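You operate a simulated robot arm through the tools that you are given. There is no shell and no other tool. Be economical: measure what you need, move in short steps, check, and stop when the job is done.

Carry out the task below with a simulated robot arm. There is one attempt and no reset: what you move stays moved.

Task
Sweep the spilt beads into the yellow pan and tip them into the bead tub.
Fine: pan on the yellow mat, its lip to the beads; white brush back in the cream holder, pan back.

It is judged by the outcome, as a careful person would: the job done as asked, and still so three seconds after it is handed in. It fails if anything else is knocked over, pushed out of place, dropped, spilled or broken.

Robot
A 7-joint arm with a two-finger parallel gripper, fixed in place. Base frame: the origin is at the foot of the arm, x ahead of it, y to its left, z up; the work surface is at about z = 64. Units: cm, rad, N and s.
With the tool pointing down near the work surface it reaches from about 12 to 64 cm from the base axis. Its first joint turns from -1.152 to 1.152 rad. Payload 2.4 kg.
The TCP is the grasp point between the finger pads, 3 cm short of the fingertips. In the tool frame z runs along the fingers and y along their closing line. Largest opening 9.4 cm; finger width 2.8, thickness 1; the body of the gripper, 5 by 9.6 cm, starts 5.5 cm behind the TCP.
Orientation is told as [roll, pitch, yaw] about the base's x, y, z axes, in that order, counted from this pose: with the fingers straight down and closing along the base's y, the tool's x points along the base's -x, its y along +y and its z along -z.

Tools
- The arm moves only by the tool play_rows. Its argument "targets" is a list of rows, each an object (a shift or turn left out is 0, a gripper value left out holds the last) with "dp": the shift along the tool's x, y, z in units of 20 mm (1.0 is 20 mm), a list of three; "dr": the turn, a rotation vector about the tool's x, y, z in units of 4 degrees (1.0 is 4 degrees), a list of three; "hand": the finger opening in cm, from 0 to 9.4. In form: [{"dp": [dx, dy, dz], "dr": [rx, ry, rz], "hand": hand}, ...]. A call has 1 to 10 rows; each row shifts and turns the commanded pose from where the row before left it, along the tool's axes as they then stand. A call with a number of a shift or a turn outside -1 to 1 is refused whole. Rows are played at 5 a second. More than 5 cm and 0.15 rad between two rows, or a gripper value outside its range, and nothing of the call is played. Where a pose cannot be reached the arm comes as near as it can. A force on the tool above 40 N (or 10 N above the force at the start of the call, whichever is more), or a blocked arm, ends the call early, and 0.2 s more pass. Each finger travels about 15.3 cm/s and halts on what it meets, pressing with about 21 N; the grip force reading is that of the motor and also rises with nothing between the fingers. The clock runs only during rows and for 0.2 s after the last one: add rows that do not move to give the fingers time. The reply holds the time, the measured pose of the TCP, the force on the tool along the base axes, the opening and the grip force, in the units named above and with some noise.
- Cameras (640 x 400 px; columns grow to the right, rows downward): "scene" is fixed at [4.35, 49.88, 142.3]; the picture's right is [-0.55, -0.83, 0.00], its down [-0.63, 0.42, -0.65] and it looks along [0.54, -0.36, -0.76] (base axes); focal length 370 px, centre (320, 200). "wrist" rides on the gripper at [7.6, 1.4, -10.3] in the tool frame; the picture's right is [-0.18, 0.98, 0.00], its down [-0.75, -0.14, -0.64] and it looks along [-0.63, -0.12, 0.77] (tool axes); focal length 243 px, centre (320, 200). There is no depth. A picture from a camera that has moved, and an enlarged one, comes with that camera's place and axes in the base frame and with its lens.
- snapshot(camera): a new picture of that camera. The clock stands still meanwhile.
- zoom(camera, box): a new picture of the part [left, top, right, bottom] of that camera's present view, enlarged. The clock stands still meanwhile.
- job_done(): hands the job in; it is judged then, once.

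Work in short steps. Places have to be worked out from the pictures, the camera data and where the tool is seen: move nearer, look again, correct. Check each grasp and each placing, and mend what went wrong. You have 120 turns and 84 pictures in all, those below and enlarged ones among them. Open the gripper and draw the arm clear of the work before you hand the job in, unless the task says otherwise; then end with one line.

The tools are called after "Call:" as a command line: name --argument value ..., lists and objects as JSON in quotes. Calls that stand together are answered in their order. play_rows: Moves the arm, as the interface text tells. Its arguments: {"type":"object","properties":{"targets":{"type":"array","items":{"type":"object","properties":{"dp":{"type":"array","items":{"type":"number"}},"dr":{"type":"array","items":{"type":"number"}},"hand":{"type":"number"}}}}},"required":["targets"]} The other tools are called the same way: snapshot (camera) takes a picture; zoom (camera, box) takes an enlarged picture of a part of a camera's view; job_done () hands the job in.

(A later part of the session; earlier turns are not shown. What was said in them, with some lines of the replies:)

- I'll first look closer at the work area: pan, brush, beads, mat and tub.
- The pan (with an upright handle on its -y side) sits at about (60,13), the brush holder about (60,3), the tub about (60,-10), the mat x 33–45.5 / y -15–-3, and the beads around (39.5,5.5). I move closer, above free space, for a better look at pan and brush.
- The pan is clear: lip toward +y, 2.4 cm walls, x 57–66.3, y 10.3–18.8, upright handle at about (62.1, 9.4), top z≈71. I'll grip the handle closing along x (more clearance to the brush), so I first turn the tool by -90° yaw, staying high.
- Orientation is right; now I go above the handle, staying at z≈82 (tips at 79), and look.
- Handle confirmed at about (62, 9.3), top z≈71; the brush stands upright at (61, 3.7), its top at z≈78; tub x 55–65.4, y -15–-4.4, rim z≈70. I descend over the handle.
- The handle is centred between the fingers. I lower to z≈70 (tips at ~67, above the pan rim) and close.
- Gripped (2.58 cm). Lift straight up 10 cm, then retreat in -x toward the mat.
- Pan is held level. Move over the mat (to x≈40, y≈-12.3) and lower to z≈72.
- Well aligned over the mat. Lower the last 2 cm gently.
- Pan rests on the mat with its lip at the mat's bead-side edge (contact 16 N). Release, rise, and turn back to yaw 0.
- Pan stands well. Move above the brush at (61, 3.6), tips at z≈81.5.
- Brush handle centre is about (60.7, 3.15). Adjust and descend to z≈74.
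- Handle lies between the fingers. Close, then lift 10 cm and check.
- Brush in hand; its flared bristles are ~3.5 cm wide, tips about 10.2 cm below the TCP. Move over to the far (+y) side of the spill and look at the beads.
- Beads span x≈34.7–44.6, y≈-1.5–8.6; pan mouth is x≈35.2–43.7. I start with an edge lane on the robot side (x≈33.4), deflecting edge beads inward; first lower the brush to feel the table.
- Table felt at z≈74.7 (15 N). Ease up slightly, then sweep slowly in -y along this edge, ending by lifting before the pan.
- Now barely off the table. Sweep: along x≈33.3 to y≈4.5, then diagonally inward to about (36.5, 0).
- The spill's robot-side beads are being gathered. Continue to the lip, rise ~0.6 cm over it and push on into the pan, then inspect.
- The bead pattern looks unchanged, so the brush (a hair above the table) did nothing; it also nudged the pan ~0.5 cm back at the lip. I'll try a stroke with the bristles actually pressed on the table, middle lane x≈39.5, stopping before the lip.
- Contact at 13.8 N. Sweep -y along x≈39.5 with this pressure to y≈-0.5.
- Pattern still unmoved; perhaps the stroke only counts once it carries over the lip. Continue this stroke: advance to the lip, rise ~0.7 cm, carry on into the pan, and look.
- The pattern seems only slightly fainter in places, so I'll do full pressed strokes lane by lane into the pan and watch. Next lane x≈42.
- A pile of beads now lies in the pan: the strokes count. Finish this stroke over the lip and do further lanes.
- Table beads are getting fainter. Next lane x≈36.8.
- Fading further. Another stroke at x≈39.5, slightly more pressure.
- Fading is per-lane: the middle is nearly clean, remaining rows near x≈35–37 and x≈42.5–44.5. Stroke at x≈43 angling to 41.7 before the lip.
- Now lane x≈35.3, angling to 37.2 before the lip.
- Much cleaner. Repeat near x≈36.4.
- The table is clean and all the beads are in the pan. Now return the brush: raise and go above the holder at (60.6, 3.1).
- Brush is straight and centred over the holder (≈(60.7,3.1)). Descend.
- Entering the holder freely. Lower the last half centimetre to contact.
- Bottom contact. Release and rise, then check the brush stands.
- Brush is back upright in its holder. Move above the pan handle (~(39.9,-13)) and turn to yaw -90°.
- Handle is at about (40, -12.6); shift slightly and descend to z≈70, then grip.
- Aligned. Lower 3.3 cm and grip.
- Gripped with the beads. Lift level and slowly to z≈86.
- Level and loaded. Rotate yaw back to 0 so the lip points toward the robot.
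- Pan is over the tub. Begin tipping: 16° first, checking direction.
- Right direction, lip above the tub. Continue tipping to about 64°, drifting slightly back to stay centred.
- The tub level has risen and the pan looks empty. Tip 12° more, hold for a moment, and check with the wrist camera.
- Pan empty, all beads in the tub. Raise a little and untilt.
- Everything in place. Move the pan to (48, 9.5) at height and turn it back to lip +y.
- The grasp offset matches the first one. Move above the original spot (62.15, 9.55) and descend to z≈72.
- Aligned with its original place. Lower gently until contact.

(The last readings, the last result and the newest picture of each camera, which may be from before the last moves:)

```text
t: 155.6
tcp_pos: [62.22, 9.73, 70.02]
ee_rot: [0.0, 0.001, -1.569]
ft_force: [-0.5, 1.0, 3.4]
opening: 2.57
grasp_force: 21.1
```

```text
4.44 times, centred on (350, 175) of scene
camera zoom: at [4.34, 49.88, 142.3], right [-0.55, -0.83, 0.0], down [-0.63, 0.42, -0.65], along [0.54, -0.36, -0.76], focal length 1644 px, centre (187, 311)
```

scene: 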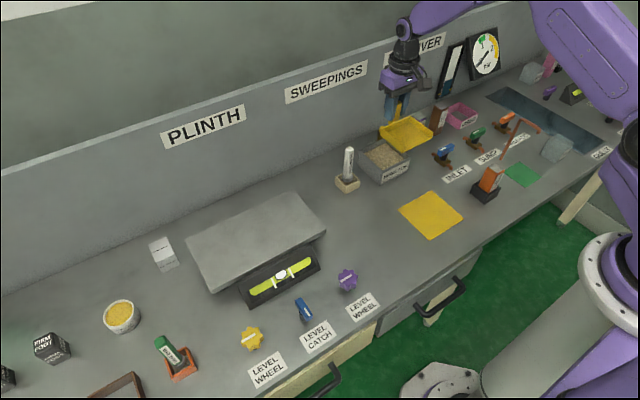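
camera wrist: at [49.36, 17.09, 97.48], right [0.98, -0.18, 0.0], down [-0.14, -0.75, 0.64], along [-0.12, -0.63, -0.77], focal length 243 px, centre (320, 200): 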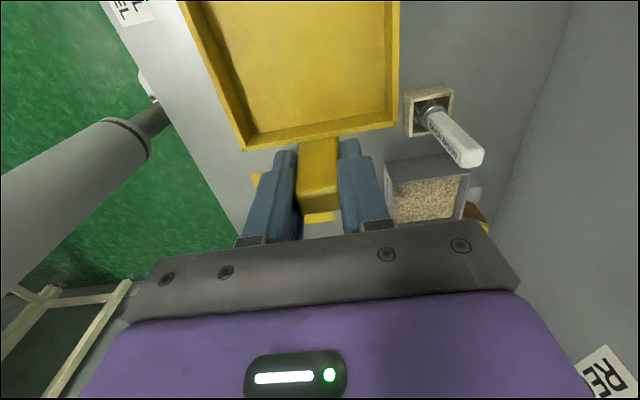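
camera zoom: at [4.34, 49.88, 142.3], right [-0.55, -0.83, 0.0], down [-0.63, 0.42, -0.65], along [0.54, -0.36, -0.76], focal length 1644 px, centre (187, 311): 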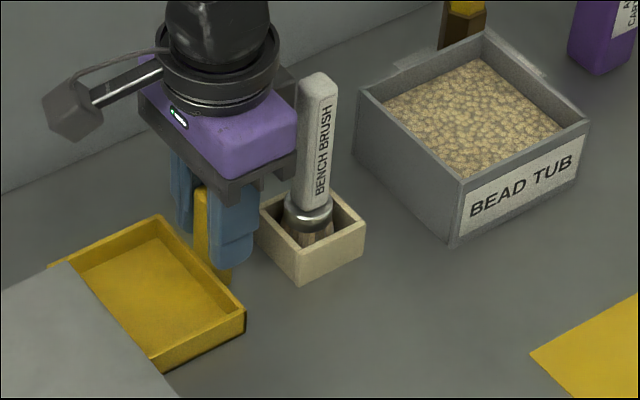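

Contact (3.4 N) and the pan matches its starting place. Release, rise and draw back.

Call:
play_rows --targets '[{"hand": 4.0}, {"hand": 5.5}, {}, {"dp": [0, 0, -0.5]}, {"dp": [0, 0, -0.9]}, {"dp": [0, 0, -0.9]}, {"dp": [0, 0, -0.9]}, {"dp": [0, 0, -0.9]}, {"dp": [0, 0, -0.9]}, {"dp": [0, 0, -0.9]}]'

Call:
play_rows --targets '[{"dp": [0, -0.9, -0.9]}, {"dp": [0, -0.9, -0.9]}, {"dp": [0, -0.9, -0.9]}, {"dp": [0, -0.9, -0.9]}, {"dp": [0, -0.9, -0.9]}, {"dp": [0, -0.9, -0.5]}, {"dp": [0, -0.9, 0]}, {"dp": [0, -0.9, 0]}, {"dp": [0, -0.9, 0]}, {}]'

Call:
snapshot --camera "scene"

Call:
zoom --camera "scene" --box '[280, 120, 480, 260]'

```text
t: 157.8
tcp_pos: [62.13, 9.6, 81.93]
ee_rot: [-0.001, 0.0, -1.57]
ft_force: [0.4, 0.4, -0.6]
opening: 5.5
grasp_force: 0.0
```

```text
t: 160.0
tcp_pos: [45.99, 9.55, 91.95]
ee_rot: [0.001, 0.001, -1.572]
ft_force: [0.6, 0.3, 0.6]
opening: 5.51
grasp_force: 0.0
```

```text
18 pictures are left
```

scene: 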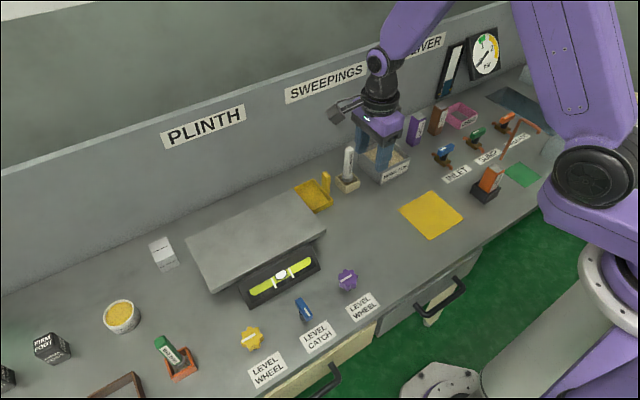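

```text
2.86 times, centred on (380, 190) of scene
camera zoom: at [4.35, 49.88, 142.3], right [-0.55, -0.83, 0.0], down [-0.63, 0.42, -0.65], along [0.54, -0.36, -0.76], focal length 1057 px, centre (149, 229)
```

zoom: 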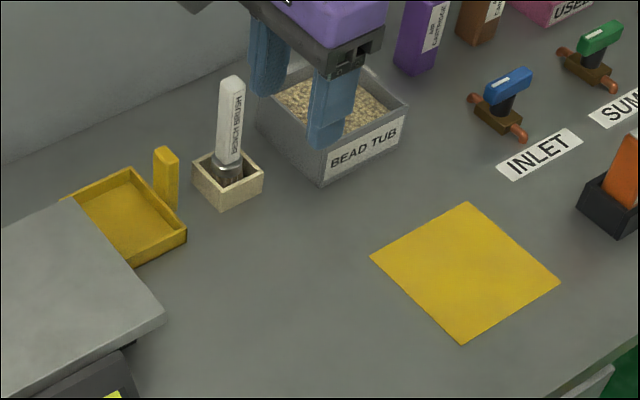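

The counter is clean, the beads are in the tub, the brush stands in its holder and the pan is back in place. The gripper is open and clear, so I hand the job in.

Call:
job_done

```text
The job is handed in.
```

The spilt beads are swept up and tipped into the bead tub, the white brush is back in the cream holder, and the yellow pan is back where it started.
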